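You operate a simulated robot arm through the tools that you are given. There is no shell and no other tool. Be economical: measure what you need, move in short steps, check, and stop when the job is done.

You run a simulated robot arm. Do the job below in one go: nothing can be reset, and whatever is moved stays where it is left.

JOB
Level the link piece with the red wheel until the bubble is centred.
Fine: free the section's blue latch and yellow bolt first, and lock both again after. Where these are worked on the way, their far stop is far enough and under half their travel is too little: blue latch, yellow bolt.

It is judged by the outcome, as a careful person would: the job done as asked, and still so three seconds after it is handed in. It fails if anything else is knocked over, pushed out of place, dropped, spilled or broken.

ROBOT AND FRAMES
A 7-joint arm with a two-finger parallel gripper on a trunk, on a base that drives. Base frame: it is fixed to the floor where the robot stands at the start and does not move with it; the origin is under the middle of the robot, x ahead of it, y to its left, z up; the surface under the hand at the start is at about z = 0.76. Units: m, degrees, N and s.
Its first joint turns from -166.0 to 166.0 degrees. Places, roughly: black wheel [0.2, -1.2, 0.6]; blue latch [0.6, -0.1, 0.8]; level [0.2, -1.4, 0.7]; red wheel [0.1, -1.5, 0.6]; section [0.7, -0.8, 0.7]; yellow bolt [0.6, -0.1, 0.7]. Payload 3.43 kg.
Tool frame: the origin (TCP) lies between the finger pads and is the grasp point; the fingertips stand 0.03 m ahead of it; z points along the fingers, y is the line along which they close. Largest opening 0.094 m; finger width 0.028, thickness 0.01; the body of the gripper, 0.05 by 0.096 m, starts 0.055 m behind the TCP.
Orientation is that of the tool frame in the base frame, as [roll, pitch, yaw] about the fixed x, y, z axes, in that order (R = Rz(yaw) Ry(pitch) Rx(roll)). With the fingers straight down and closing along the base's y, the tool's x points along the base's -x, its y along +y and its z along -z.

CONTROLS
- The arm moves only by the tool jog_arm. Its argument "motion" is a list of rows, each a list of 2 entries, a list of its own where there are three numbers: the shift along the tool's x, y, z in m, then the turn, a rotation vector about the tool's x, y, z in degrees. In form: [[[tx, ty, tz], [wx, wy, wz]], ...]. A call has 1 to 8 rows; each row shifts and turns the commanded pose from where the row before left it, along the tool's axes as they then stand. "gripper" is the opening, from 0 (shut) to 1 (fully open), set as the call begins (left out, the last holds). Each row takes 0.2 s and may step no farther than 0.05 m and 8.6 degrees from the row before; otherwise, or with a gripper value out of range, the whole call is refused. Where a pose cannot be reached the arm comes as near as it can. A force on the tool above 90 N (or 10 N above the force at the start of the call, whichever is more), or a blocked arm, ends the call early, and 0.2 s more pass. The fingers move at their own pace (about 0.045 m/s each) and stop on an object; they squeeze with about 33 N. The grip force told is the motor's: it shows also when the fingers shut on nothing. Time passes only in rows, and 0.2 s behind the last, so rows that do not move let the fingers close. It gives the time, the measured TCP pose, the force on the tool (base axes), the opening and the grip force at its end, in the units of the frame above (readings bear some noise), with the torque about the TCP (base axes, N m) and any sound that the robot's microphone picked up.
- Cameras (640 x 400 px; columns grow to the right, rows downward): "scene" is now at [-0.0097, 0.1363, 1.3715]; the picture's right is [-0.71, -0.70, 0.00], its down [-0.46, 0.47, -0.75] and it looks along [0.52, -0.54, -0.66] (base axes); focal length 289 px, centre (320, 200). "wrist" rides on the gripper at [0.076, 0.014, -0.103] in the tool frame; the picture's right is [-0.18, 0.98, 0.00], its down [-0.75, -0.14, -0.64] and it looks along [-0.63, -0.12, 0.77] (tool axes); focal length 243 px, centre (320, 200).
- snapshot(camera): a new picture of that camera. The clock stands still meanwhile.
- base_move(legs): drives the robot by 1 to 6 legs, each [ahead, turn to the left] in m and degrees, along the robot's own axes; the way and the turn of a leg run together, so that a leg with both is an arc; at most 1.5 m and 180 degrees a leg. The arm and the cameras ride along, it lands a little off, and it stops where it bumps. It gives what a move gives.
- turn_head(pan, tilt): turns the head with the scene camera to pan (to the left, within 120 degrees either way) and tilt (down, from -29 to 69), counted from straight ahead of the robot. It gives what a move gives.
- measure_at(camera, pixels): for up to 12 pixels [column, row] of the newest picture of that camera ("zoom" is the newest enlarged one), the place [x, y, z] in the base frame of the surface seen there, good to about 0.002 m, but the place of the scene camera against the robot may be out by one fixed shift of up to 0.012 m in any direction. The clock stands still meanwhile.
- close_up(camera, box): a new picture of the part [left, top, right, bottom] of that camera's present view, enlarged. The clock stands still meanwhile.
- hand_in(): hands the job in; it is judged then, once.

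Keep the steps short. Do not move on a guess: measure, check each grasp and each placing, and mend mistakes. In all there are 80 turns and 52 pictures (those below and enlarged ones count). Leave the gripper open and the arm clear of the work at the hand-in unless told otherwise, and finish with a single line.

The tools are called after "Request:" as name(argument=value, ...) on one line, values as JSON. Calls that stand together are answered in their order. jog_arm: Moves the arm, as the interface text tells. Its arguments: {"type":"object","properties":{"motion":{"type":"array"},"gripper":{"type":"number"}},"required":["motion"]} The other tools are called the same way: base_move (legs) drives the base; turn_head (pan, tilt) turns the head that bears the scene camera; snapshot (camera) takes a picture; measure_at (camera, pixels) gives the place of the surface under pixels of a picture; close_up (camera, box) takes an enlarged picture of a part of a camera's view; hand_in () hands the job in.

At the start:

```text
time: 0.0
tool_pos: [0.5884, -0.1082, 0.9624]
ee_rot: [-180.0, 0.0, 179.9]
contact_force: [-0.7, -0.4, -0.7]
ft_torque: [-0.01, -0.01, 0.0]
width: 0.0939
finger_force: 0.1
robot x, y, heading: [-0.0071, -0.0363, 0.1]
head pan, tilt: [-45.6, 41.5]
```

scene: 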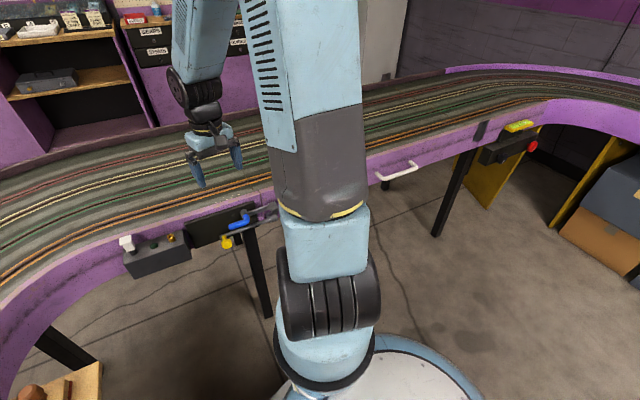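
wrist: 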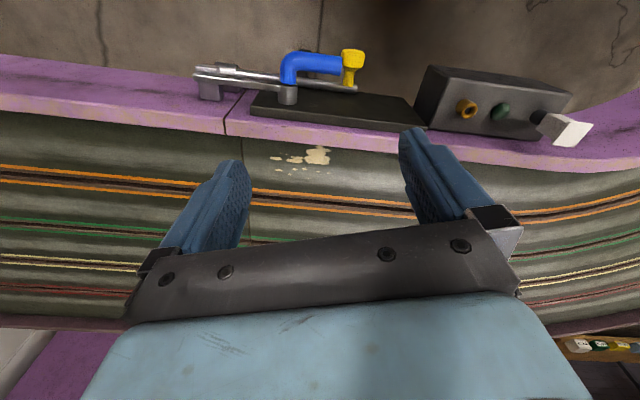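

I see the blue latch and yellow bolt near scene (235,225), and a level with the red wheel near (520,140). I'll enlarge both.

Request:
close_up(camera="scene", box=[110, 190, 290, 300])

Request:
close_up(camera="wrist", box=[180, 30, 440, 190])

Request:
close_up(camera="scene", box=[440, 100, 600, 200])

```text
3.56 times, centred on (200, 245) of scene
```

zoom: 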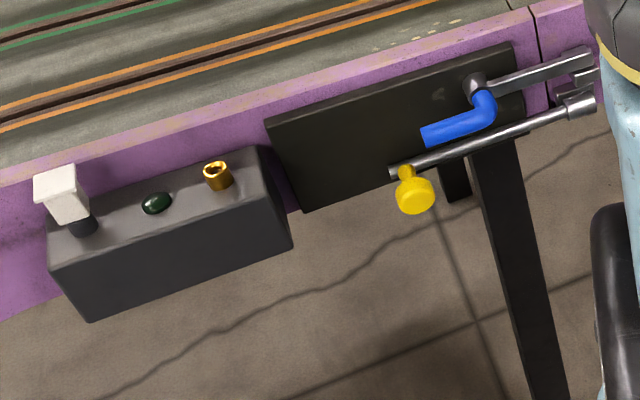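

```text
2.46 times, centred on (310, 110) of wrist
```

zoom: 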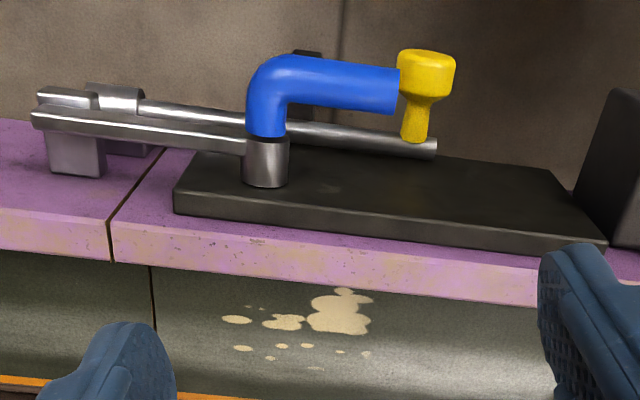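

```text
4.00 times, centred on (520, 150) of scene
```

zoom: 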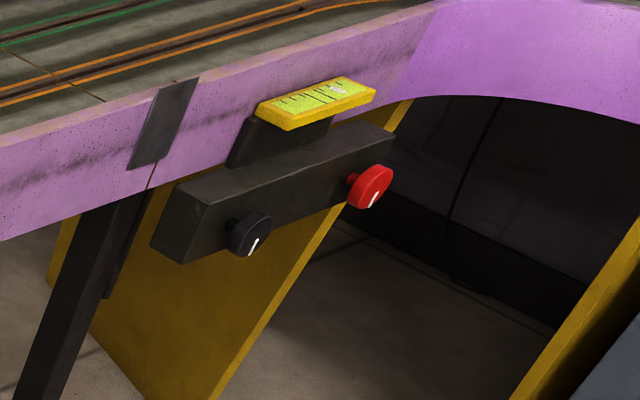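

I see the latch, pivot post, bar and bolt with knob in the wrist picture. I'll measure those and the level and wheel points.

Request:
measure_at(camera="wrist", pixels=[[288, 95], [290, 62], [325, 64], [338, 68], [353, 56], [349, 78], [355, 88], [250, 80], [205, 76], [228, 70], [380, 110], [210, 90]])

Request:
measure_at(camera="scene", pixels=[[245, 214], [232, 226], [227, 243], [224, 235], [262, 222], [272, 218], [220, 215], [195, 230], [533, 146], [502, 158], [520, 127], [500, 153]])

Request:
measure_at(camera="zoom", pixels=[[368, 188], [375, 198], [248, 232], [270, 108], [340, 85], [355, 95], [300, 190], [180, 245], [352, 180], [390, 150], [165, 120], [255, 243]])

```text
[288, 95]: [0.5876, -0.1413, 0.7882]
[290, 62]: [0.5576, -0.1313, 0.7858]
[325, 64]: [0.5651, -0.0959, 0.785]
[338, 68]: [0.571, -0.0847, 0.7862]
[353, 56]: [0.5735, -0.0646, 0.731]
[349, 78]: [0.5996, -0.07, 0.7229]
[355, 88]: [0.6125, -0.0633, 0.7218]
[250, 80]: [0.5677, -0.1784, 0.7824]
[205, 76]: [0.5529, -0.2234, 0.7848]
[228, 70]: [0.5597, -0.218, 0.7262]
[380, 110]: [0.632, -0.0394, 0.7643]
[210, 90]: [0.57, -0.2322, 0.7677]
```

```text
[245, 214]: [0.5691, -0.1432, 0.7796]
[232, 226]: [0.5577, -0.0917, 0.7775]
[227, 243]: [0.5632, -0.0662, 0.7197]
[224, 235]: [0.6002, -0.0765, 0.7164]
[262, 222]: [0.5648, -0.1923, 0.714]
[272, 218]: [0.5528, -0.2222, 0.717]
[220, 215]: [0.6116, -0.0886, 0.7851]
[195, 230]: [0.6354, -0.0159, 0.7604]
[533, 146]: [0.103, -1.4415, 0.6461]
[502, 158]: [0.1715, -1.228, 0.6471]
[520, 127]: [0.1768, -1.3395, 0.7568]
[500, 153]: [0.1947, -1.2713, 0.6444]
```

```text
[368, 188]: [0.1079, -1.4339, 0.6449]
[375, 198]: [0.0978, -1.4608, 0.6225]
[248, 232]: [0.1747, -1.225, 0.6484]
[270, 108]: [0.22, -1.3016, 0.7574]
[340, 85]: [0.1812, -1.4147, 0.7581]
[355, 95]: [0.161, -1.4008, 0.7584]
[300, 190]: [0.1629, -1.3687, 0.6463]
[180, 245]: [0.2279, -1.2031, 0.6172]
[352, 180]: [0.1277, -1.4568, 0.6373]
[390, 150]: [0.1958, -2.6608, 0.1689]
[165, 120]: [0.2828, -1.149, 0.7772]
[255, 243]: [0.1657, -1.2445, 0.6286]
```

The handle runs along t≈(0.30,0.95), and the bar's pivot axis is along the fascia normal. I'll turn the tool so the fingers close along that normal, with the tool pointing down, and part-open the gripper.

Request:
jog_arm(motion=[[[0, 0, 0], [0, 0, -8.5]], [[0, 0, 0], [0, 0, -8.5]], [[0, 0, 0], [0, 0, -8.5]], [[0, 0, 0], [0, 0, -8.5]], [[0, 0, 0], [0, 0, -8.5]], [[0, 0, 0], [0, 0, -8.5]], [[0, 0, 0], [0, 0, -8.5]], [[0, 0, 0], [0, 0, -8.5]]], gripper=0.55)

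```text
time: 1.8
tool_pos: [0.5877, -0.1082, 0.9611]
ee_rot: [180.0, 0.0, -112.0]
contact_force: [0.5, -0.1, -0.5]
ft_torque: [-0.01, 0.01, 0.02]
width: 0.0517
finger_force: 0.0
robot x, y, heading: [-0.0057, -0.0367, -0.3]
head pan, tilt: [-45.6, 41.5]
```

The turn is done to yaw -112. Next I finish the yaw, centre over the handle end, lower to about z 0.87, and take a look.

Request:
jog_arm(motion=[[[0, 0, 0], [0, 0, 4.4]], [[-0.006, 0.0247, 0], [0, 0, 0]], [[0, 0, 0.045], [0, 0, 0]], [[0, 0, 0.045], [0, 0, 0]]])

Request:
snapshot(camera="wrist")

Request:
close_up(camera="scene", box=[160, 170, 290, 260])

```text
time: 2.8
tool_pos: [0.5683, -0.0905, 0.8697]
ee_rot: [180.0, 0.0, -116.5]
contact_force: [-0.7, -0.7, 0.6]
ft_torque: [0.02, -0.03, -0.02]
width: 0.0518
finger_force: 0.0
robot x, y, heading: [-0.0044, -0.0338, -0.1]
head pan, tilt: [-45.6, 41.5]
```

```text
46 pictures are left
```

wrist: 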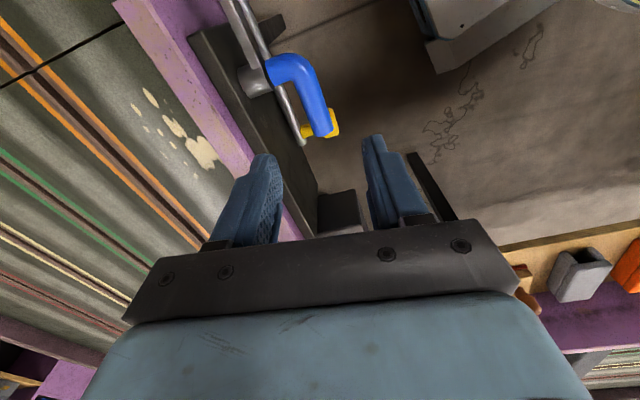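

```text
4.44 times, centred on (225, 215) of scene
```

zoom: 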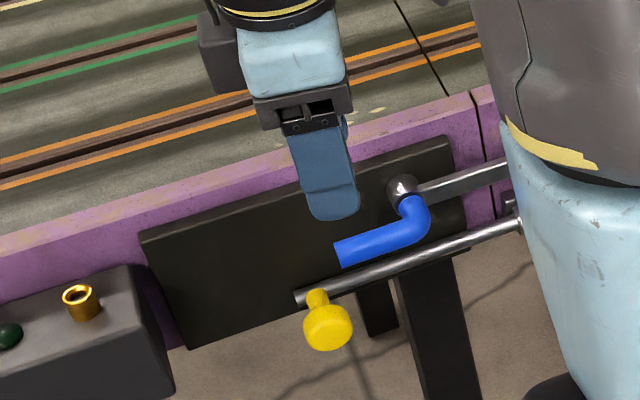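

The yaw is off by 9°, which I'll correct. First I measure the handle again from this closer wrist view.

Request:
measure_at(camera="wrist", pixels=[[314, 100], [322, 128], [308, 85], [290, 62], [255, 80], [336, 122], [300, 140], [285, 180], [200, 40], [265, 130], [250, 20], [270, 28]])

Request:
close_up(camera="wrist", box=[190, 0, 350, 100])

```text
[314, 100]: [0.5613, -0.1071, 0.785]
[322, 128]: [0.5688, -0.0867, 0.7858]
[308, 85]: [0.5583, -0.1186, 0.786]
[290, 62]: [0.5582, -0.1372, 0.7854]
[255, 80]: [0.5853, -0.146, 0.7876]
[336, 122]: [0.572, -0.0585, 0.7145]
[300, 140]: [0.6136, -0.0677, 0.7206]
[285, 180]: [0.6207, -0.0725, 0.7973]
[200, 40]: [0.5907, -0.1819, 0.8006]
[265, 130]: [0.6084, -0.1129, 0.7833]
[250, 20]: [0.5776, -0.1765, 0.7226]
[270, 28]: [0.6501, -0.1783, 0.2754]
```

```text
4.00 times, centred on (270, 50) of wrist
```

zoom: 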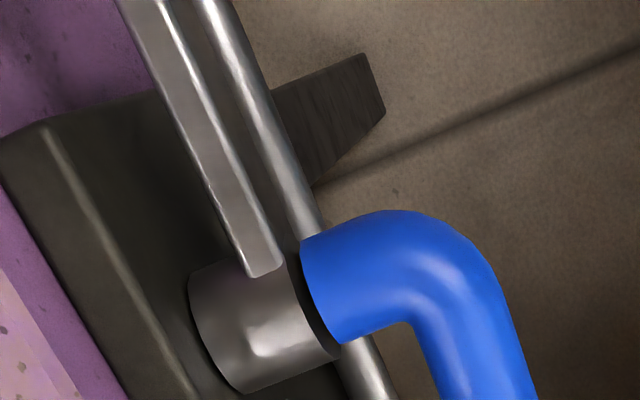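

The handle axis is at about (0.567,-0.093,0.775) and the plate is about 4.5 cm behind it. I'll fix the yaw, lower to z≈0.79 with the fingers either side of the handle, and check.

Request:
jog_arm(motion=[[[0, 0, 0], [0, 0, -4.5]], [[0, 0, 0], [0, 0, -4.5]], [[0.003, 0, 0], [0, 0, 0]], [[0, 0, 0.03], [0, 0, 0]], [[0, 0, 0.03], [0, 0, 0]], [[0, 0, 0.02], [0, 0, 0]]])

Request:
snapshot(camera="wrist")

Request:
close_up(camera="scene", box=[160, 170, 290, 260])

```text
time: 4.2
tool_pos: [0.5702, -0.0943, 0.7933]
ee_rot: [179.9, -0.1, -107.5]
contact_force: [0.5, 1.1, 0.2]
ft_torque: [0.0, -0.01, 0.02]
width: 0.0517
finger_force: 0.0
robot x, y, heading: [-0.0027, -0.0395, 0.3]
head pan, tilt: [-45.6, 41.5]
```

```text
43 pictures are left
```

wrist: 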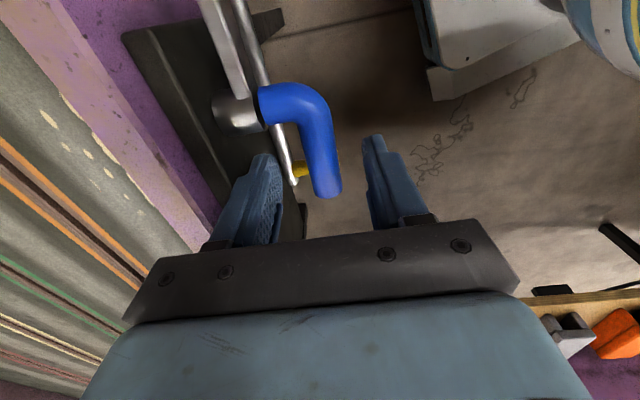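

```text
4.44 times, centred on (225, 215) of scene
```

zoom: 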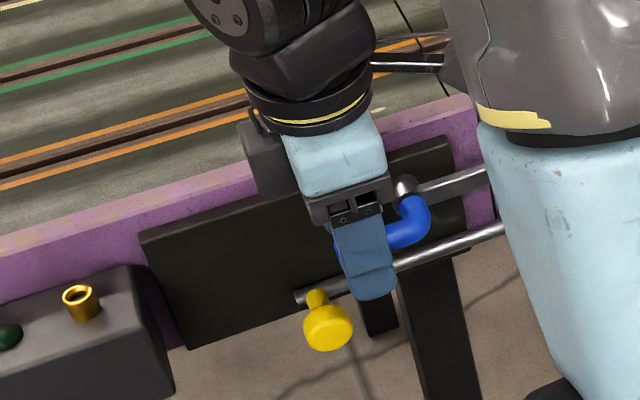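

The fingers straddle the handle. I close on it with a couple of idle rows.

Request:
jog_arm(motion=[[[0, 0, 0.002], [0, 0, 0]], [[0, 0, 0], [0, 0, 0]], [[0, 0, 0], [0, 0, 0]], [[0, 0, 0], [0, 0, 0]]], gripper=0)

```text
time: 5.2
tool_pos: [0.567, -0.0945, 0.7898]
ee_rot: [179.8, 0.0, -107.5]
contact_force: [-20.9, 11.3, -4.7]
ft_torque: [0.32, 0.24, -0.39]
width: 0.0182
finger_force: 45.1
robot x, y, heading: [-0.0065, -0.0359, 0.0]
head pan, tilt: [-45.6, 41.5]
```

I have the handle at 18 mm width, pulled a bit along the normal. I relieve that by 3 mm, then test 2 small steps (8° each) turning the handle down so that the bar lifts out.

Request:
jog_arm(motion=[[[0, 0.003, 0], [0, 0, 0]], [[-0.0016, 0, 0.0072], [0, 8, 0]], [[-0.0016, 0, 0.0072], [0, 8, 0]]])

Request:
snapshot(camera="wrist")

```text
time: 6.0
tool_pos: [0.5687, -0.0943, 0.7763]
ee_rot: [-179.8, -16.2, -107.8]
contact_force: [12.8, -18.8, 29.8]
ft_torque: [-1.24, -0.04, 0.29]
width: 0.018
finger_force: 44.7
robot x, y, heading: [-0.0079, -0.0333, -0.4]
head pan, tilt: [-45.6, 41.5]
```

```text
41 pictures are left
```

wrist: 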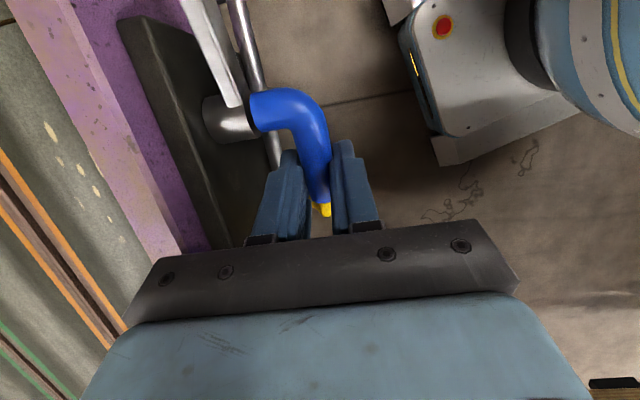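

The bar is lifting and the handle turns with moderate force. I go on in the same way for 3 rows.

Request:
jog_arm(motion=[[[-0.0016, 0, 0.0072], [0, 8, 0]], [[-0.0016, 0, 0.0072], [0, 8, 0]], [[-0.0016, 0, 0.0072], [0, 8, 0]]])

Request:
snapshot(camera="wrist")

Request:
close_up(camera="scene", box=[160, 170, 290, 260])

```text
time: 6.6
tool_pos: [0.5678, -0.0946, 0.7647]
ee_rot: [-179.5, -30.4, -108.3]
contact_force: [-4.5, -0.9, 16.5]
ft_torque: [-0.28, 0.78, 1.25]
width: 0.0179
finger_force: 45.2
robot x, y, heading: [-0.0037, -0.0347, 0.2]
head pan, tilt: [-45.6, 41.5]
stopped in row 3: the force on the tool passed its limit at 138 N (the readings are from after the stop); the commanded pose is now the measured one
```

```text
40 pictures are left
```

wrist: 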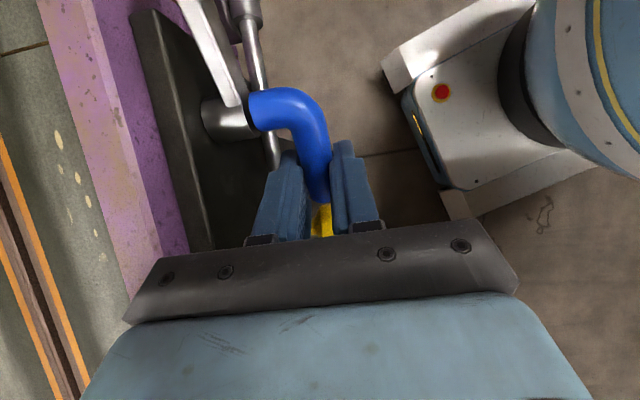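

```text
4.44 times, centred on (225, 215) of scene
```

zoom: 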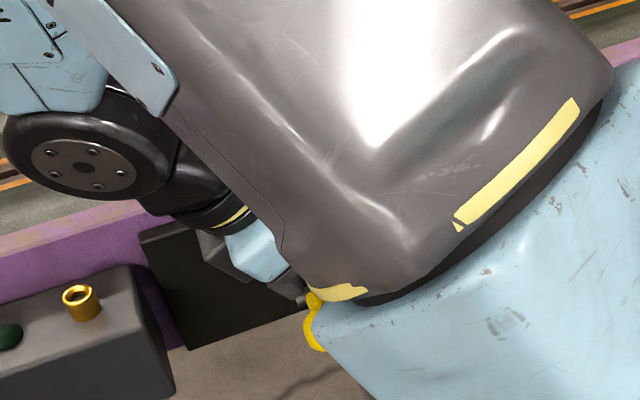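

The force limit tripped at about 31°. I'll nudge gently by 2° to see if this is a hard stop.

Request:
jog_arm(motion=[[[0, 0, 0], [0, 0, 0]], [[-0.0004, 0, 0.0018], [0, 2, 0]], [[-0.0004, 0, 0.0018], [0, 2, 0]], [[0, 0, 0], [0, 0, 0]]])

```text
time: 7.3
tool_pos: [0.567, -0.0968, 0.7668]
ee_rot: [-178.8, -32.4, -109.3]
contact_force: [-25.1, 4.6, 39.9]
ft_torque: [3.77, -3.95, 1.43]
width: 0.0183
finger_force: 45.0
robot x, y, heading: [-0.0049, -0.034, 0.1]
head pan, tilt: [-45.6, 41.5]
stopped in row 3: the force on the tool passed its limit at 101 N (the readings are from after the stop); the commanded pose is now the measured one
```

It's hard against something. I let go and back out along the tool axis to look.

Request:
jog_arm(motion=[[[0, 0, 0], [0, 0, 0]], [[0, 0, 0], [0, 0, 0]], [[0, 0, -0.03], [0, 0, 0]], [[0, 0, -0.04], [0, 0, 0]], [[0, 0, -0.04], [0, 0, 0]]], gripper=0.5)

Request:
snapshot(camera="wrist")

Request:
snapshot(camera="scene")

```text
time: 8.5
tool_pos: [0.5867, -0.041, 0.855]
ee_rot: [-178.9, -32.4, -109.1]
contact_force: [0.8, -0.6, -0.7]
ft_torque: [0.02, 0.01, 0.01]
width: 0.0471
finger_force: 0.1
robot x, y, heading: [-0.003, -0.0371, 0.3]
head pan, tilt: [-45.6, 41.5]
```

```text
38 pictures are left
```

wrist: 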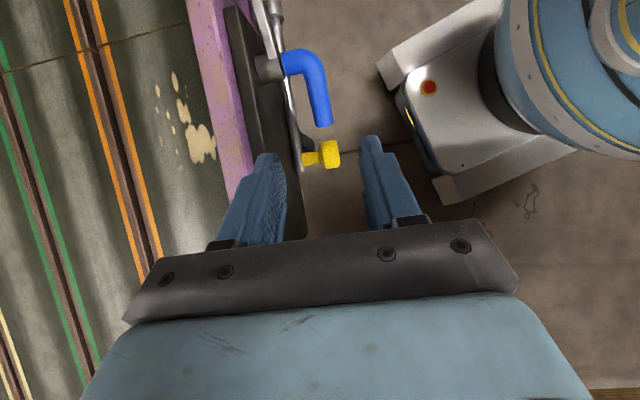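

```text
37 pictures are left
```

scene: 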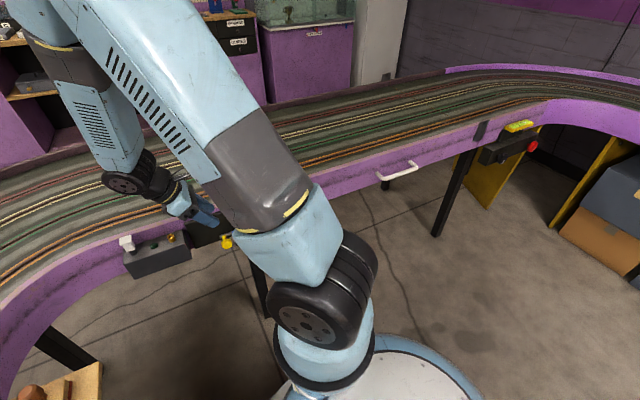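

I measure the handle and bar where they stay now.

Request:
measure_at(camera="wrist", pixels=[[302, 58], [318, 85], [325, 118], [268, 66], [270, 40], [263, 25], [258, 8], [275, 8], [333, 153], [312, 157], [301, 168], [280, 45]])

Request:
close_up(camera="wrist", box=[220, 0, 380, 100])

```text
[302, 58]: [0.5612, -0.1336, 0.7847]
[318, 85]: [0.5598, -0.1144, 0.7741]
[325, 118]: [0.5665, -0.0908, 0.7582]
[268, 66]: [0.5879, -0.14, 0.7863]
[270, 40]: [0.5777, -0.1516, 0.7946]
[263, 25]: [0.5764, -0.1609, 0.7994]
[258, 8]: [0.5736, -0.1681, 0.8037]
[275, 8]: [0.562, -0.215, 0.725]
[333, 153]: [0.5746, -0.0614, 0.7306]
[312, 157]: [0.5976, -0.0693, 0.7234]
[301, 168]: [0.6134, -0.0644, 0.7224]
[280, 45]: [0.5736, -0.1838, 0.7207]
```

```text
4.00 times, centred on (300, 50) of wrist
```

zoom: 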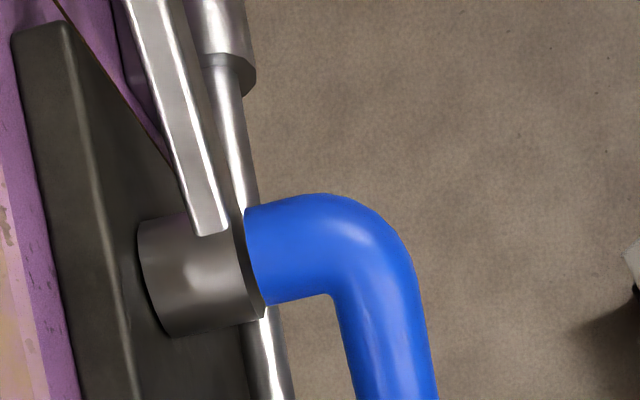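

The bar now stands at about 30° and clear of its keeper, and the handle stays put. To confirm this is the far stop, I'll straighten the tool, shut the fingers, and press lightly on the handle end from above.

Request:
jog_arm(motion=[[[0, 0, 0], [0, -8.1, 0]], [[0, 0, 0], [0, -8.1, 0]], [[0, 0, 0], [0, -8.1, 0]], [[0, 0, 0], [0, -8.1, 0]], [[0.028, 0.002, 0], [0, 0, 0]], [[0.028, 0.002, 0], [0, 0, 0]], [[0, 0, 0.03], [0, 0, 0]], [[0, 0, 0.015], [0, 0, 0]]], gripper=0)

```text
time: 10.3
tool_pos: [0.5665, -0.0914, 0.8114]
ee_rot: [-179.0, 0.0, -108.6]
contact_force: [-0.4, -0.1, -0.6]
ft_torque: [-0.01, -0.06, -0.02]
width: 0.0
finger_force: 32.9
robot x, y, heading: [-0.0022, -0.0331, 0.1]
head pan, tilt: [-45.6, 41.5]
```

I press down from z 0.811 in small steps. Contact should come near 0.788.

Request:
jog_arm(motion=[[[0, 0, 0.015], [0, 0, 0]], [[0, 0, 0.006], [0, 0, 0]], [[0, 0, 0.005], [0, 0, 0]], [[0, 0, 0.005], [0, 0, 0]], [[0, 0, 0.005], [0, 0, 0]]])

```text
time: 11.5
tool_pos: [0.5672, -0.0916, 0.7756]
ee_rot: [-179.0, 0.0, -108.6]
contact_force: [0.0, 0.1, 0.1]
ft_torque: [0.01, 0.0, 0.02]
width: 0.0
finger_force: 33.8
robot x, y, heading: [-0.0042, -0.032, 0.0]
head pan, tilt: [-45.6, 41.5]
```

There's no force, so I look to see whether the handle moved or the fingers missed it.

Request:
snapshot(camera="wrist")

```text
35 pictures are left
```

wrist: 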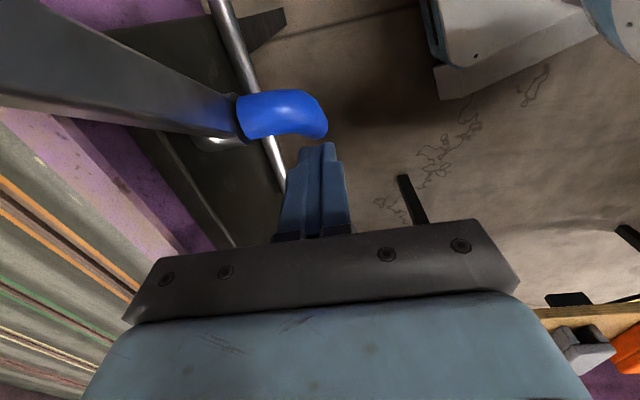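

The latch swung freely, and the bar now points up near the camera. I measure its angle.

Request:
measure_at(camera="wrist", pixels=[[215, 115], [150, 85], [60, 45], [270, 115], [300, 100], [315, 130], [260, 95]])

Request:
snapshot(camera="scene")

```text
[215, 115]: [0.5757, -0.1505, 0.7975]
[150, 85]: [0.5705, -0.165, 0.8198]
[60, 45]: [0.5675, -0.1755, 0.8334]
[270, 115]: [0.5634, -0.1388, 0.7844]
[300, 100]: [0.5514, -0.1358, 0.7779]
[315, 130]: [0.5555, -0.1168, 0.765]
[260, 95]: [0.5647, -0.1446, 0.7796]
```

```text
34 pictures are left
```

scene: 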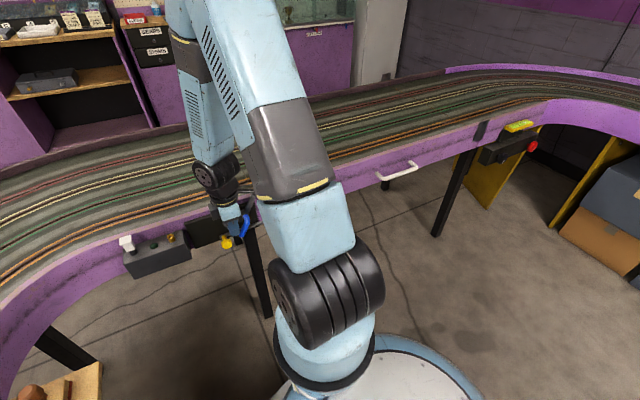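

The latch is at about 54° and free, with fingers against its outer side. I push gently along -t and slightly down to find the far stop.

Request:
jog_arm(motion=[[[0.005, 0, 0.003], [0, 0, 0]], [[0.005, 0, 0.003], [0, 0, 0]], [[0.004, 0, 0.003], [0, 0, 0]], [[0.003, 0, 0.002], [0, 0, 0]]])

Request:
snapshot(camera="wrist")

```text
time: 12.5
tool_pos: [0.5629, -0.1046, 0.7668]
ee_rot: [-178.8, 0.0, -108.3]
contact_force: [10.2, 32.6, 14.3]
ft_torque: [0.45, -0.66, -0.03]
width: 0.0
finger_force: 32.9
robot x, y, heading: [-0.0045, -0.0364, 0.2]
head pan, tilt: [-45.6, 41.5]
```

```text
33 pictures are left
```

wrist: 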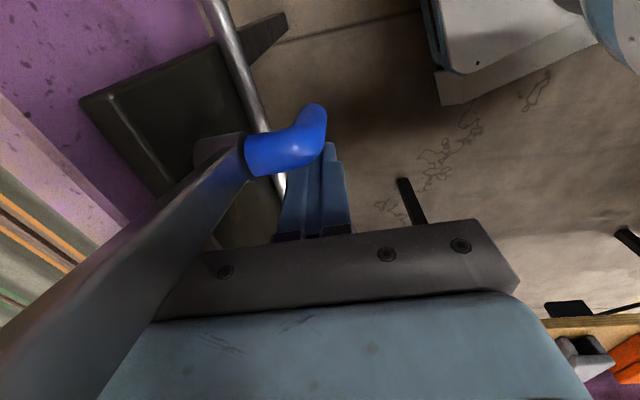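

The force is now 34 N, and the bar seems nearly upright next to the palm. I measure it.

Request:
measure_at(camera="wrist", pixels=[[215, 185], [170, 230], [100, 300], [60, 335], [255, 155], [290, 150], [315, 120]])

```text
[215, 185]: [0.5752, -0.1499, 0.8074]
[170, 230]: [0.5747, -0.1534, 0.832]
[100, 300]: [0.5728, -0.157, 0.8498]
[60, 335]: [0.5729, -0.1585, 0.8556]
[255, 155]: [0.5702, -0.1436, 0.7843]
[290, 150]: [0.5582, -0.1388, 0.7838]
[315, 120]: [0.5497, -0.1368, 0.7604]
```

The bar is now at about 79°, so the latch is well freed. I lift off, then turn the tool by 90° so the fingers close along the bolt's direction.

Request:
jog_arm(motion=[[[-0.02, 0, 0], [0, 0, 0]], [[-0.02, 0, -0.04], [0, 0, 0]], [[0, 0, -0.05], [0, 0, 8.5]], [[0, 0, -0.02], [0, 0, 8.5]], [[0, 0, 0], [0, 0, 8.5]], [[0, 0, 0], [0, 0, 8.5]], [[0, 0, 0], [0, 0, 8.5]], [[0, 0, 0], [0, 0, 8.5]]], gripper=0.65)

Request:
jog_arm(motion=[[[0, 0, 0], [0, 0, 8.5]], [[0, 0, 0], [0, 0, 8.5]], [[0, 0, 0], [0, 0, 8.5]], [[0, 0, 0], [0, 0, 8.5]], [[0, 0, 0], [0, 0, 4.2]]])

Request:
snapshot(camera="wrist")

```text
time: 14.3
tool_pos: [0.5726, -0.0693, 0.8733]
ee_rot: [-179.4, 0.8, -159.7]
contact_force: [-0.3, -0.6, 0.6]
ft_torque: [-0.01, -0.01, 0.0]
width: 0.0611
finger_force: 0.0
robot x, y, heading: [-0.005, -0.036, -0.1]
head pan, tilt: [-45.6, 41.5]
```

```text
time: 15.5
tool_pos: [0.5711, -0.0689, 0.8747]
ee_rot: [180.0, 1.0, 162.2]
contact_force: [-0.1, -0.5, -0.5]
ft_torque: [0.01, 0.01, -0.01]
width: 0.061
finger_force: 0.1
robot x, y, heading: [-0.0062, -0.0343, -0.3]
head pan, tilt: [-45.6, 41.5]
```

```text
32 pictures are left
```

wrist: 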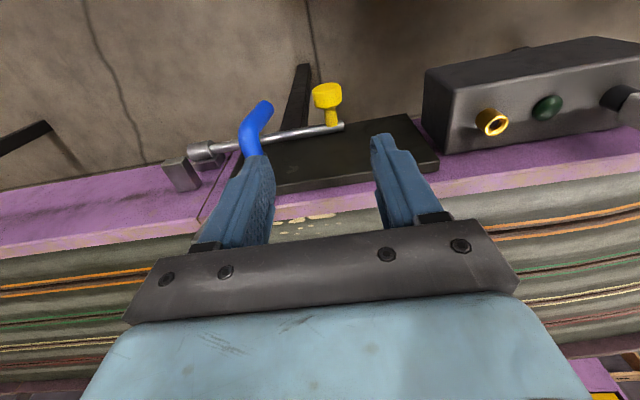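

I measure the knob, stem, rod end and the box's near corner from this view.

Request:
measure_at(camera="wrist", pixels=[[327, 88], [327, 102], [315, 98], [340, 98], [332, 118], [343, 125], [442, 135], [425, 95], [490, 120], [265, 108], [250, 130], [435, 165]])

Request:
close_up(camera="wrist", box=[150, 60, 390, 210])

```text
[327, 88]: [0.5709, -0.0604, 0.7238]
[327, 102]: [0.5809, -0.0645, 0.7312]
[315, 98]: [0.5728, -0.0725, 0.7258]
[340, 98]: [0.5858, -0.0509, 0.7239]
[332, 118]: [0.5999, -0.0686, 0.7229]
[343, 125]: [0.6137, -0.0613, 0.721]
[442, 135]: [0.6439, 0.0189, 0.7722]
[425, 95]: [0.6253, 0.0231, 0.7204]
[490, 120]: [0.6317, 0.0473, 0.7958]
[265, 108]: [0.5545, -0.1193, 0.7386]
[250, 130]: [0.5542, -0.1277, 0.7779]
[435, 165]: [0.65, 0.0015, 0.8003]
```

```text
2.67 times, centred on (270, 135) of wrist
```

zoom: 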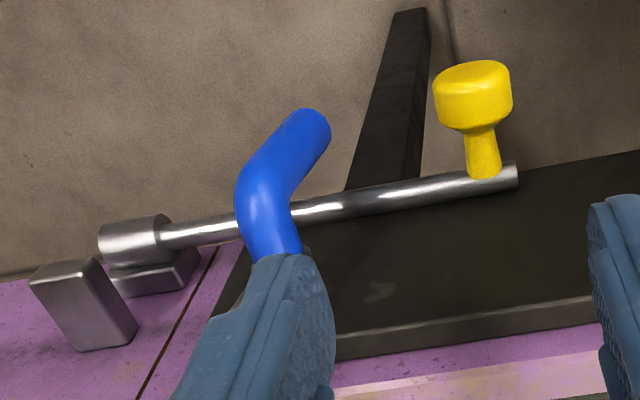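

The knob head is centred near (0.577,-0.062,0.718). I set a 45 mm opening, align, and go down stepwise to TCP z≈0.742.

Request:
jog_arm(motion=[[[-0.0036, 0.0085, 0], [0, 0, 0]], [[0, 0, 0.045], [0, 0, 0]], [[0, 0, 0.045], [0, 0, 0]], [[0, 0, 0.03], [0, 0, 0]], [[0, 0, 0.013], [0, 0, 0]]], gripper=0.48)

Request:
snapshot(camera="wrist")

```text
time: 16.7
tool_pos: [0.5809, -0.0628, 0.7405]
ee_rot: [180.0, 0.9, 162.3]
contact_force: [-0.3, -0.3, 0.0]
ft_torque: [-0.01, -0.01, 0.0]
width: 0.0449
finger_force: 0.1
robot x, y, heading: [-0.0044, -0.0367, -0.1]
head pan, tilt: [-45.6, 41.5]
```

```text
30 pictures are left
```

wrist: 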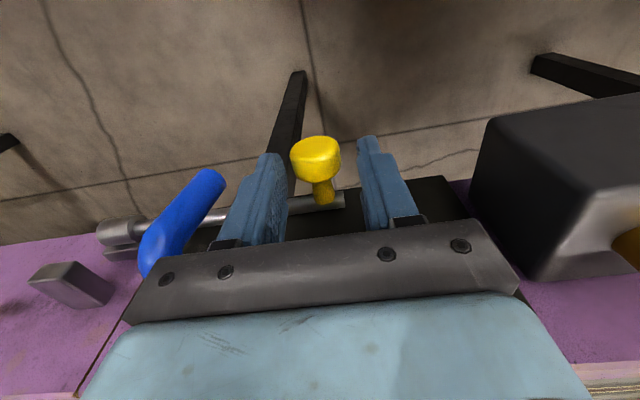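

The knob sits between the fingers, so I close.

Request:
jog_arm(motion=[[[0.002, 0, 0.002], [0, 0, 0]], [[0, 0, 0], [0, 0, 0]], [[0, 0, 0], [0, 0, 0]], [[0, 0, 0], [0, 0, 0]]], gripper=0)

```text
time: 17.7
tool_pos: [0.5801, -0.0628, 0.7395]
ee_rot: [-180.0, 1.0, 162.2]
contact_force: [7.6, -4.1, 11.6]
ft_torque: [-0.14, -0.27, 0.01]
width: 0.0291
finger_force: 44.8
robot x, y, heading: [-0.0066, -0.0334, -0.0]
head pan, tilt: [-45.6, 41.5]
```

The knob is gripped at 29 mm. I draw the bolt along +t (tool +y) in small steps.

Request:
jog_arm(motion=[[[0, 0.006, 0], [0, 0, 0]], [[0, 0.006, 0], [0, 0, 0]], [[0, 0.006, 0], [0, 0, 0]], [[0, 0.006, 0], [0, 0, 0]]])

```text
time: 18.7
tool_pos: [0.586, -0.0413, 0.7405]
ee_rot: [179.9, 1.0, 162.2]
contact_force: [22.7, -8.8, -30.8]
ft_torque: [-0.13, -0.49, 0.06]
width: 0.0287
finger_force: 44.8
robot x, y, heading: [-0.0022, -0.0347, -0.4]
head pan, tilt: [-45.6, 41.5]
```

It slid 22 mm with some sideways load toward the plate and down. I correct by 2 mm that way and continue.

Request:
jog_arm(motion=[[[-0.0015, 0.003, 0.002], [0, 0, 0]], [[-0.0005, 0.006, 0], [0, 0, 0]], [[-0.0005, 0.006, 0], [0, 0, 0]], [[-0.0005, 0.005, 0], [0, 0, 0]]])

Request:
snapshot(camera="wrist")

```text
time: 19.7
tool_pos: [0.5925, -0.0216, 0.7387]
ee_rot: [-180.0, 1.0, 162.3]
contact_force: [-6.4, 1.2, 58.4]
ft_torque: [-0.08, -0.1, 0.01]
width: 0.0289
finger_force: 44.9
robot x, y, heading: [-0.0034, -0.0354, -0.2]
head pan, tilt: [-45.6, 41.5]
```

```text
29 pictures are left
```

wrist: 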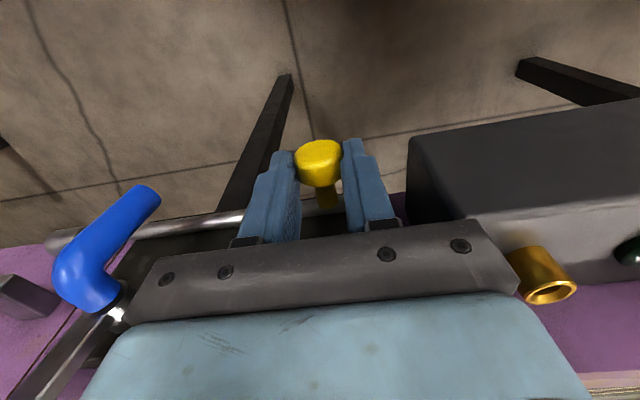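

It has moved 42 mm. I ease 1 mm up, and check where the rod's inner end is relative to the keeper before going on, because the palm nears the gold button at (545,275).

Request:
jog_arm(motion=[[[0, 0, -0.0013], [0, 0, 0]], [[0, 0.003, 0], [0, 0, 0]]])

Request:
close_up(camera="wrist", box=[0, 140, 320, 340])

Request:
measure_at(camera="wrist", pixels=[[530, 262], [525, 285], [545, 255], [120, 235], [60, 240], [47, 240], [410, 145], [140, 200]])

```text
time: 20.3
tool_pos: [0.5932, -0.0212, 0.7392]
ee_rot: [-179.9, 1.0, 162.1]
contact_force: [-16.6, -12.2, 17.0]
ft_torque: [0.45, -4.02, -0.13]
width: 0.0286
finger_force: 45.2
robot x, y, heading: [-0.0017, -0.0363, -0.3]
head pan, tilt: [-45.6, 41.5]
```

```text
2.00 times, centred on (160, 240) of wrist
```

zoom: 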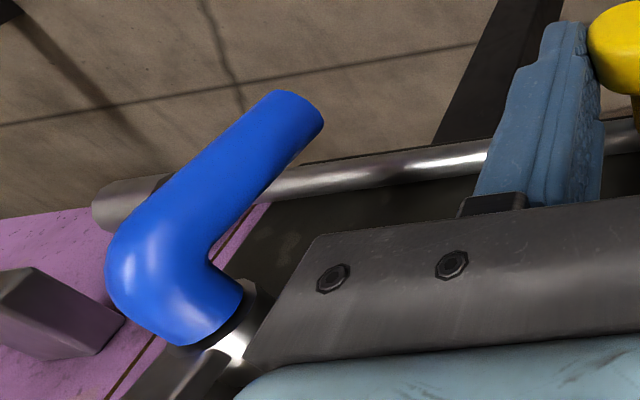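

```text
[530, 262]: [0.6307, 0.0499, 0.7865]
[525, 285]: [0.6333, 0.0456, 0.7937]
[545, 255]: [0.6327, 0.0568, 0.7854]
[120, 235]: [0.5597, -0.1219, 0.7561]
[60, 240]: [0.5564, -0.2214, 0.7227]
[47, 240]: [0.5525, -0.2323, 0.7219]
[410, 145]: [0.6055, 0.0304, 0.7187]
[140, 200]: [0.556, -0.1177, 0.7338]
```

The tool didn't move in the last 3 mm, with force building: probably the far stop. I push 3 mm more to confirm.

Request:
jog_arm(motion=[[[0, 0.003, 0], [0, 0, 0]], [[0, 0, 0], [0, 0, 0]]])

```text
time: 20.9
tool_pos: [0.5958, -0.0126, 0.739]
ee_rot: [179.9, 0.9, 162.7]
contact_force: [-9.4, 9.6, 13.3]
ft_torque: [-0.16, 0.2, -0.34]
width: 0.0284
finger_force: 44.6
robot x, y, heading: [0.0009, -0.0363, -0.3]
head pan, tilt: [-45.6, 41.5]
```

It slipped on to 52 mm in total. I look again.

Request:
snapshot(camera="wrist")

```text
27 pictures are left
```

wrist: 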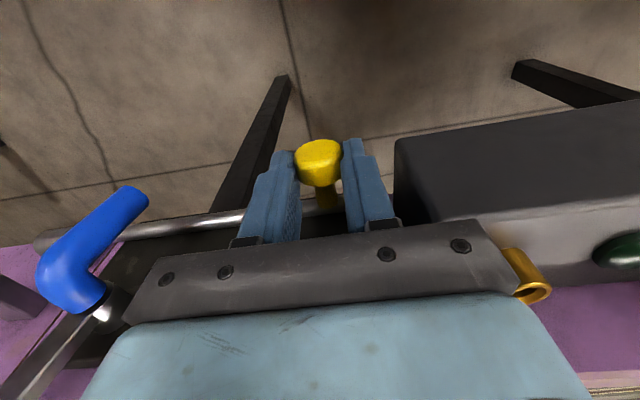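

The palm is now close to the gold button, so I let go and lift up, then check whether the rod has left the keeper.

Request:
jog_arm(motion=[[[0, 0, 0], [0, 0, 0]], [[0, 0, 0], [0, 0, 0]], [[0, 0, -0.03], [0, 0, 0]], [[0, 0, -0.04], [0, 0, 0]], [[0, -0.03, -0.04], [0, 0, 0]]], gripper=0.42)

Request:
close_up(camera="wrist", box=[130, 50, 450, 250])

```text
time: 22.1
tool_pos: [0.5874, -0.0445, 0.8497]
ee_rot: [-179.9, 0.8, 162.2]
contact_force: [0.6, 0.5, -0.5]
ft_torque: [0.0, 0.04, 0.04]
width: 0.0395
finger_force: 0.1
robot x, y, heading: [-0.0024, -0.0354, 0.1]
head pan, tilt: [-45.6, 41.5]
```

```text
2.00 times, centred on (290, 150) of wrist
```

zoom: 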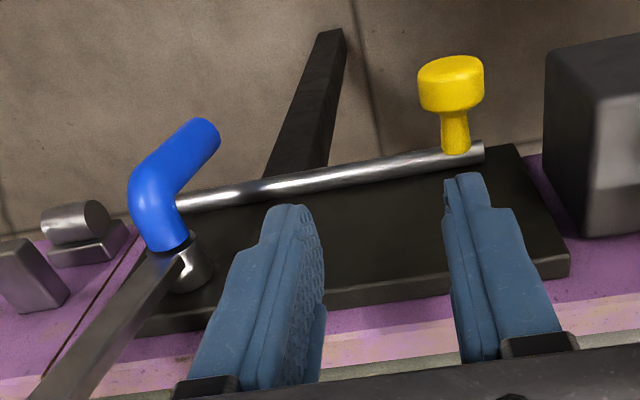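

The rod tip is out of the keeper and clear of the gap, and the latch bar is up: both are freed. I raise the arm, then look around with the head to plan the drive to the red wheel.

Request:
jog_arm(motion=[[[0, 0, -0.05], [0, 0, 0]], [[0, 0, -0.05], [0, 0, 0]], [[0, 0, -0.05], [0, 0, 0]], [[0.03, 0, -0.03], [0, 0, 0]], [[0.04, 0, 0], [0, 0, 0]], [[0.04, 0, 0], [0, 0, 0]], [[0.03, 0, 0], [0, 0, 0]]])

Request:
turn_head(pan=-100, tilt=35)

Request:
snapshot(camera="scene")

```text
time: 23.7
tool_pos: [0.448, 0.0026, 1.0265]
ee_rot: [-179.8, 0.9, 162.2]
contact_force: [0.6, 0.0, 0.5]
ft_torque: [0.01, 0.01, 0.01]
width: 0.0394
finger_force: 0.0
robot x, y, heading: [-0.0037, -0.0377, -0.1]
head pan, tilt: [-45.6, 41.5]
```

```text
time: 24.9
tool_pos: [0.4492, 0.0035, 1.0271]
ee_rot: [-180.0, 0.9, 162.2]
contact_force: [0.4, 0.2, -0.2]
ft_torque: [-0.04, -0.04, 0.02]
width: 0.0393
finger_force: 0.0
robot x, y, heading: [-0.0002, -0.0359, -0.3]
head pan, tilt: [-100.0, 35.0]
```

```text
25 pictures are left
```

scene: 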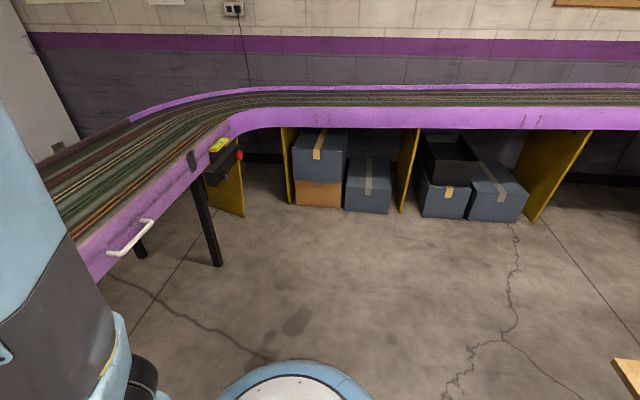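

The track bends around; I measure the far table's edge and box fronts to make sure the standing place is free.

Request:
measure_at(camera="scene", pixels=[[300, 125], [400, 122], [500, 120], [320, 200], [370, 210], [440, 217], [530, 220], [240, 210], [225, 135], [630, 380], [239, 155], [250, 130]])

Request:
close_up(camera="scene", box=[180, 120, 276, 180])

```text
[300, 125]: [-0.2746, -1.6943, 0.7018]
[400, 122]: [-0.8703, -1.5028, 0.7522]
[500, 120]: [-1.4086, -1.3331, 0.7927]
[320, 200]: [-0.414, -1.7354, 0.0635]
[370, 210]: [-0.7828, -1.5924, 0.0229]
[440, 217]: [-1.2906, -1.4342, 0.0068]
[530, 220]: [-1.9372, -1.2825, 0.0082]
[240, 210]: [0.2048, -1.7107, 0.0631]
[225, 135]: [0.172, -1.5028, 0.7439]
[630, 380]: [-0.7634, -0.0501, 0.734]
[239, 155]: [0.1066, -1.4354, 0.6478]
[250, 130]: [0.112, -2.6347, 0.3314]
```

```text
6.67 times, centred on (228, 150) of scene
```

zoom: 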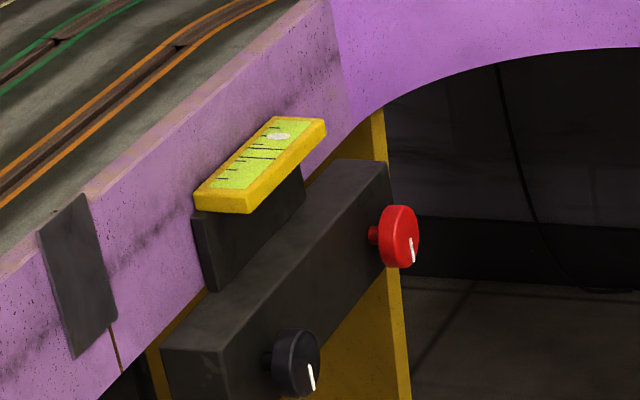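

The bubble sits at the far right end of the vial. The red wheel is about 5 cm across, facing the robot side, so I can grip it across with a horizontal tool. I drive to about (-0.545,-1.02), heading -17.6°, which is clear of the far table.

Request:
base_move(legs=[[0, -118.8], [1.126, 0], [0, 101.2]])

Request:
turn_head(pan=-25, tilt=40)

Request:
snapshot(camera="scene")

```text
time: 28.4
tool_pos: [0.2462, -0.4161, 1.0285]
ee_rot: [-179.9, 1.0, 100.4]
contact_force: [0.2, 0.2, -0.9]
ft_torque: [-0.01, 0.02, -0.03]
width: 0.0394
finger_force: 0.1
robot x, y, heading: [0.0473, -0.0021, -63.5]
head pan, tilt: [-100.0, 35.0]
stopped in leg 1: the robot was blocked; the commanded pose is now the measured one
```

```text
time: 29.9
tool_pos: [0.2462, -0.416, 1.0287]
ee_rot: [-179.8, 1.0, 100.6]
contact_force: [0.0, -0.4, 0.2]
ft_torque: [0.0, 0.01, -0.03]
width: 0.0395
finger_force: 0.1
robot x, y, heading: [0.046, -0.0098, -63.8]
head pan, tilt: [-25.0, 40.0]
```

```text
23 pictures are left
```

scene: 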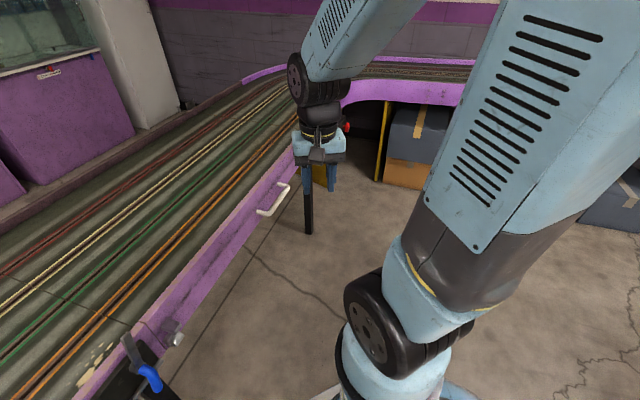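

The turn was blocked. I look to the left and rear side for what was bumped.

Request:
turn_head(pan=110, tilt=50)

Request:
snapshot(camera="scene")

Request:
turn_head(pan=30, tilt=65)

Request:
snapshot(camera="scene")

```text
time: 32.0
tool_pos: [0.2453, -0.4157, 1.0277]
ee_rot: [-179.9, 0.9, 100.4]
contact_force: [0.0, 0.7, -0.5]
ft_torque: [0.02, 0.0, 0.0]
width: 0.0393
finger_force: 0.1
robot x, y, heading: [0.0399, -0.0051, -63.6]
head pan, tilt: [110.0, 50.0]
```

```text
22 pictures are left
```

scene: 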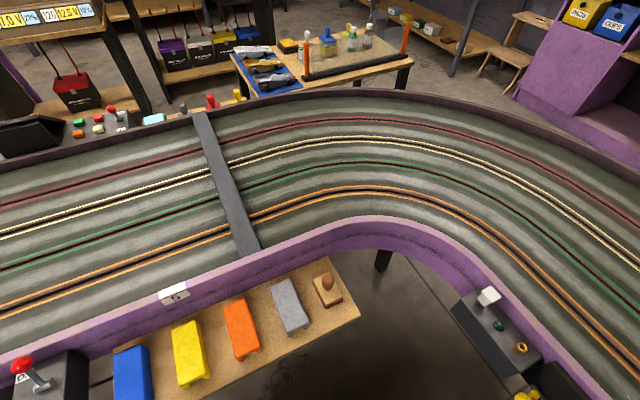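

```text
time: 33.6
tool_pos: [0.2455, -0.4149, 1.028]
ee_rot: [-179.9, 0.9, 100.6]
contact_force: [0.3, -0.5, 0.1]
ft_torque: [0.0, -0.01, -0.01]
width: 0.0395
finger_force: 0.0
robot x, y, heading: [0.0444, -0.0048, -63.7]
head pan, tilt: [30.0, 65.0]
```

```text
21 pictures are left
```

scene: 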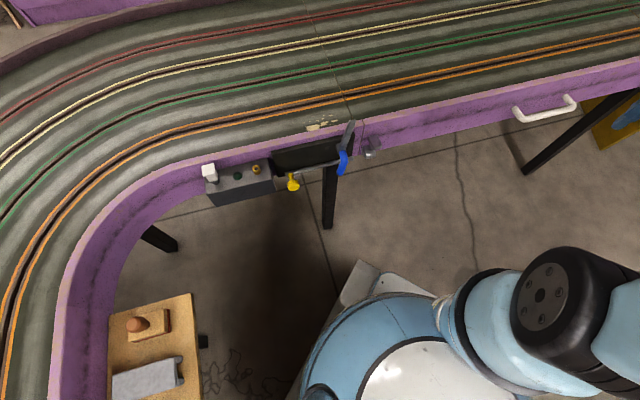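

A shelf with blocks stands to the left; a base corner probably touched it. I measure the shelf's near edge and the base corner.

Request:
measure_at(camera="scene", pixels=[[192, 296], [200, 380], [205, 342], [208, 345], [360, 265], [290, 395], [338, 160], [352, 125], [370, 155], [292, 183], [140, 300], [335, 290]])

```text
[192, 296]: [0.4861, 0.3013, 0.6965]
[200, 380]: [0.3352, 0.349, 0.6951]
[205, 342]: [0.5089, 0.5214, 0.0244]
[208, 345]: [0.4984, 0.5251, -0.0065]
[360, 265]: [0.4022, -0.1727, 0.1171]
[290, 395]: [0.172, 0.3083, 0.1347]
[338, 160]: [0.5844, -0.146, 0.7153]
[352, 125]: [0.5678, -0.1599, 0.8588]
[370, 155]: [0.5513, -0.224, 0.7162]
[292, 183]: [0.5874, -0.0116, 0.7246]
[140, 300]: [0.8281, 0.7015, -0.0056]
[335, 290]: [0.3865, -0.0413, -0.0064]
```

It's not clear yet. I look to the right rear, where the way should lead.

Request:
turn_head(pan=-115, tilt=60)

Request:
snapshot(camera="scene")

Request:
turn_head(pan=120, tilt=69)

Request:
snapshot(camera="scene")

```text
time: 35.9
tool_pos: [0.2461, -0.4154, 1.0269]
ee_rot: [-179.9, 1.0, 100.6]
contact_force: [0.3, 0.2, 0.1]
ft_torque: [0.03, -0.01, 0.02]
width: 0.0392
finger_force: 0.1
robot x, y, heading: [0.0428, -0.0056, -63.5]
head pan, tilt: [-115.0, 60.0]
```

```text
20 pictures are left
```

scene: 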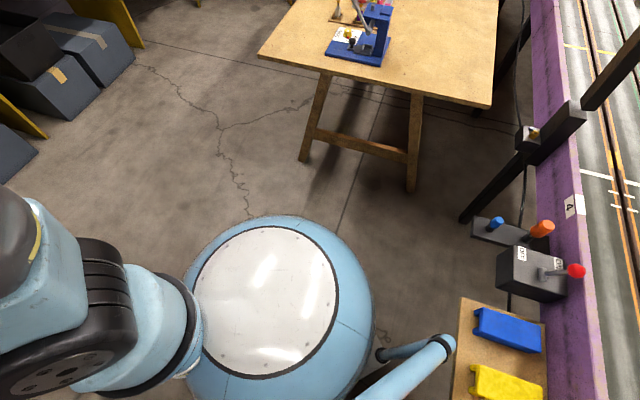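

```text
time: 39.2
tool_pos: [0.2466, -0.4149, 1.0276]
ee_rot: [-180.0, 1.0, 100.5]
contact_force: [0.6, 0.8, -0.1]
ft_torque: [-0.04, 0.02, 0.01]
width: 0.0395
finger_force: 0.0
robot x, y, heading: [0.0447, -0.0052, -63.5]
head pan, tilt: [120.0, 68.8]
```

```text
19 pictures are left
```

scene: 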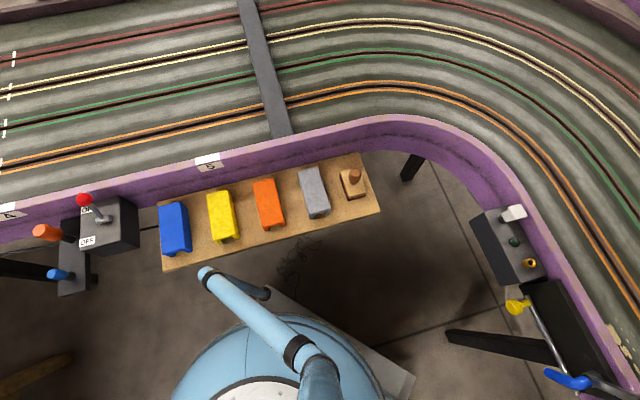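

I see the robot's own rear handlebar (its end at (207,272)) beside the shelf edge: that's what touched; the blocks are undisturbed. I measure the handle end, shelf edge and table leg.

Request:
measure_at(camera="scene", pixels=[[207, 273], [215, 278], [270, 293], [205, 264], [300, 236], [448, 336], [460, 345], [400, 372], [320, 365], [165, 268]])

```text
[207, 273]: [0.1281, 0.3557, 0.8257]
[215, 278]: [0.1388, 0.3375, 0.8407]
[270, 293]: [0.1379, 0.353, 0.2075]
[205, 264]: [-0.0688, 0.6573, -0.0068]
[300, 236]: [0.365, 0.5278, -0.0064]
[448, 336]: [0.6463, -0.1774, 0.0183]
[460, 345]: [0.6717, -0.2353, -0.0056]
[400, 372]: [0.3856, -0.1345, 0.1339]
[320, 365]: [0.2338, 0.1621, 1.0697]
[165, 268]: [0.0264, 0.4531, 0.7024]
```

The rear corner post grazes the shelf. I move ahead 8 cm first (still clear of the table and leg), then turn and drive.

Request:
base_move(legs=[[0.08, 0], [0, -59.9], [1.092, 0], [0, 105.9]])

Request:
turn_head(pan=-20, tilt=38)

Request:
snapshot(camera="scene")

```text
time: 42.8
tool_pos: [-0.1259, -0.4854, 1.0284]
ee_rot: [-179.9, 0.8, 47.0]
contact_force: [0.6, 0.9, -0.3]
ft_torque: [0.0, 0.02, 0.02]
width: 0.0394
finger_force: 0.3
robot x, y, heading: [0.127, -0.0982, -116.6]
head pan, tilt: [120.0, 68.8]
stopped in leg 2: the robot was blocked; the commanded pose is now the measured one
```

```text
time: 45.0
tool_pos: [-0.1255, -0.4837, 1.0286]
ee_rot: [-179.9, 0.9, 47.1]
contact_force: [-0.3, 0.1, 1.1]
ft_torque: [0.01, -0.01, 0.01]
width: 0.0397
finger_force: 0.1
robot x, y, heading: [0.1291, -0.1026, -116.3]
head pan, tilt: [-20.0, 38.0]
```

```text
18 pictures are left
```

scene: 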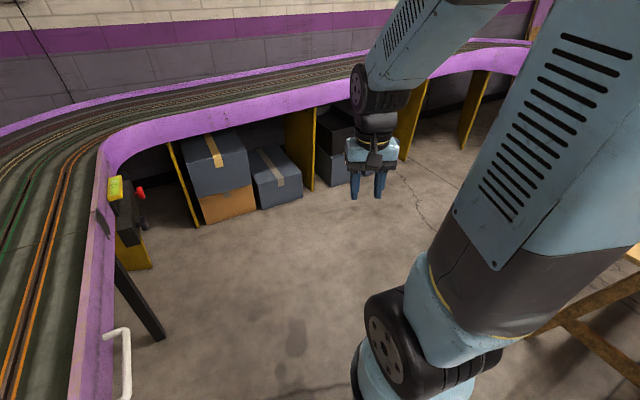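

Heading is now -116° and the way ahead is clear. I drive half a metre off, then aim at the spot and finally turn toward the wheel.

Request:
base_move(legs=[[0.5, 0], [0, -18], [0.61, 0], [0, 116.6]])

Request:
turn_head(pan=-20, tilt=38)

```text
time: 55.0
tool_pos: [-0.518, -1.4395, 1.0291]
ee_rot: [-179.9, 0.8, 81.5]
contact_force: [-0.9, -0.5, -0.3]
ft_torque: [0.01, -0.01, -0.02]
width: 0.0395
finger_force: 0.2
robot x, y, heading: [-0.5806, -0.9861, -80.6]
head pan, tilt: [-20.0, 38.0]
stopped in leg 4: the robot was blocked; the commanded pose is now the measured one
```

```text
time: 55.5
tool_pos: [-0.5172, -1.4392, 1.029]
ee_rot: [180.0, 1.0, 81.6]
contact_force: [-0.2, -0.1, -0.6]
ft_torque: [0.02, 0.0, -0.04]
width: 0.0392
finger_force: 0.1
robot x, y, heading: [-0.5737, -0.9827, -80.9]
head pan, tilt: [-20.0, 38.0]
```

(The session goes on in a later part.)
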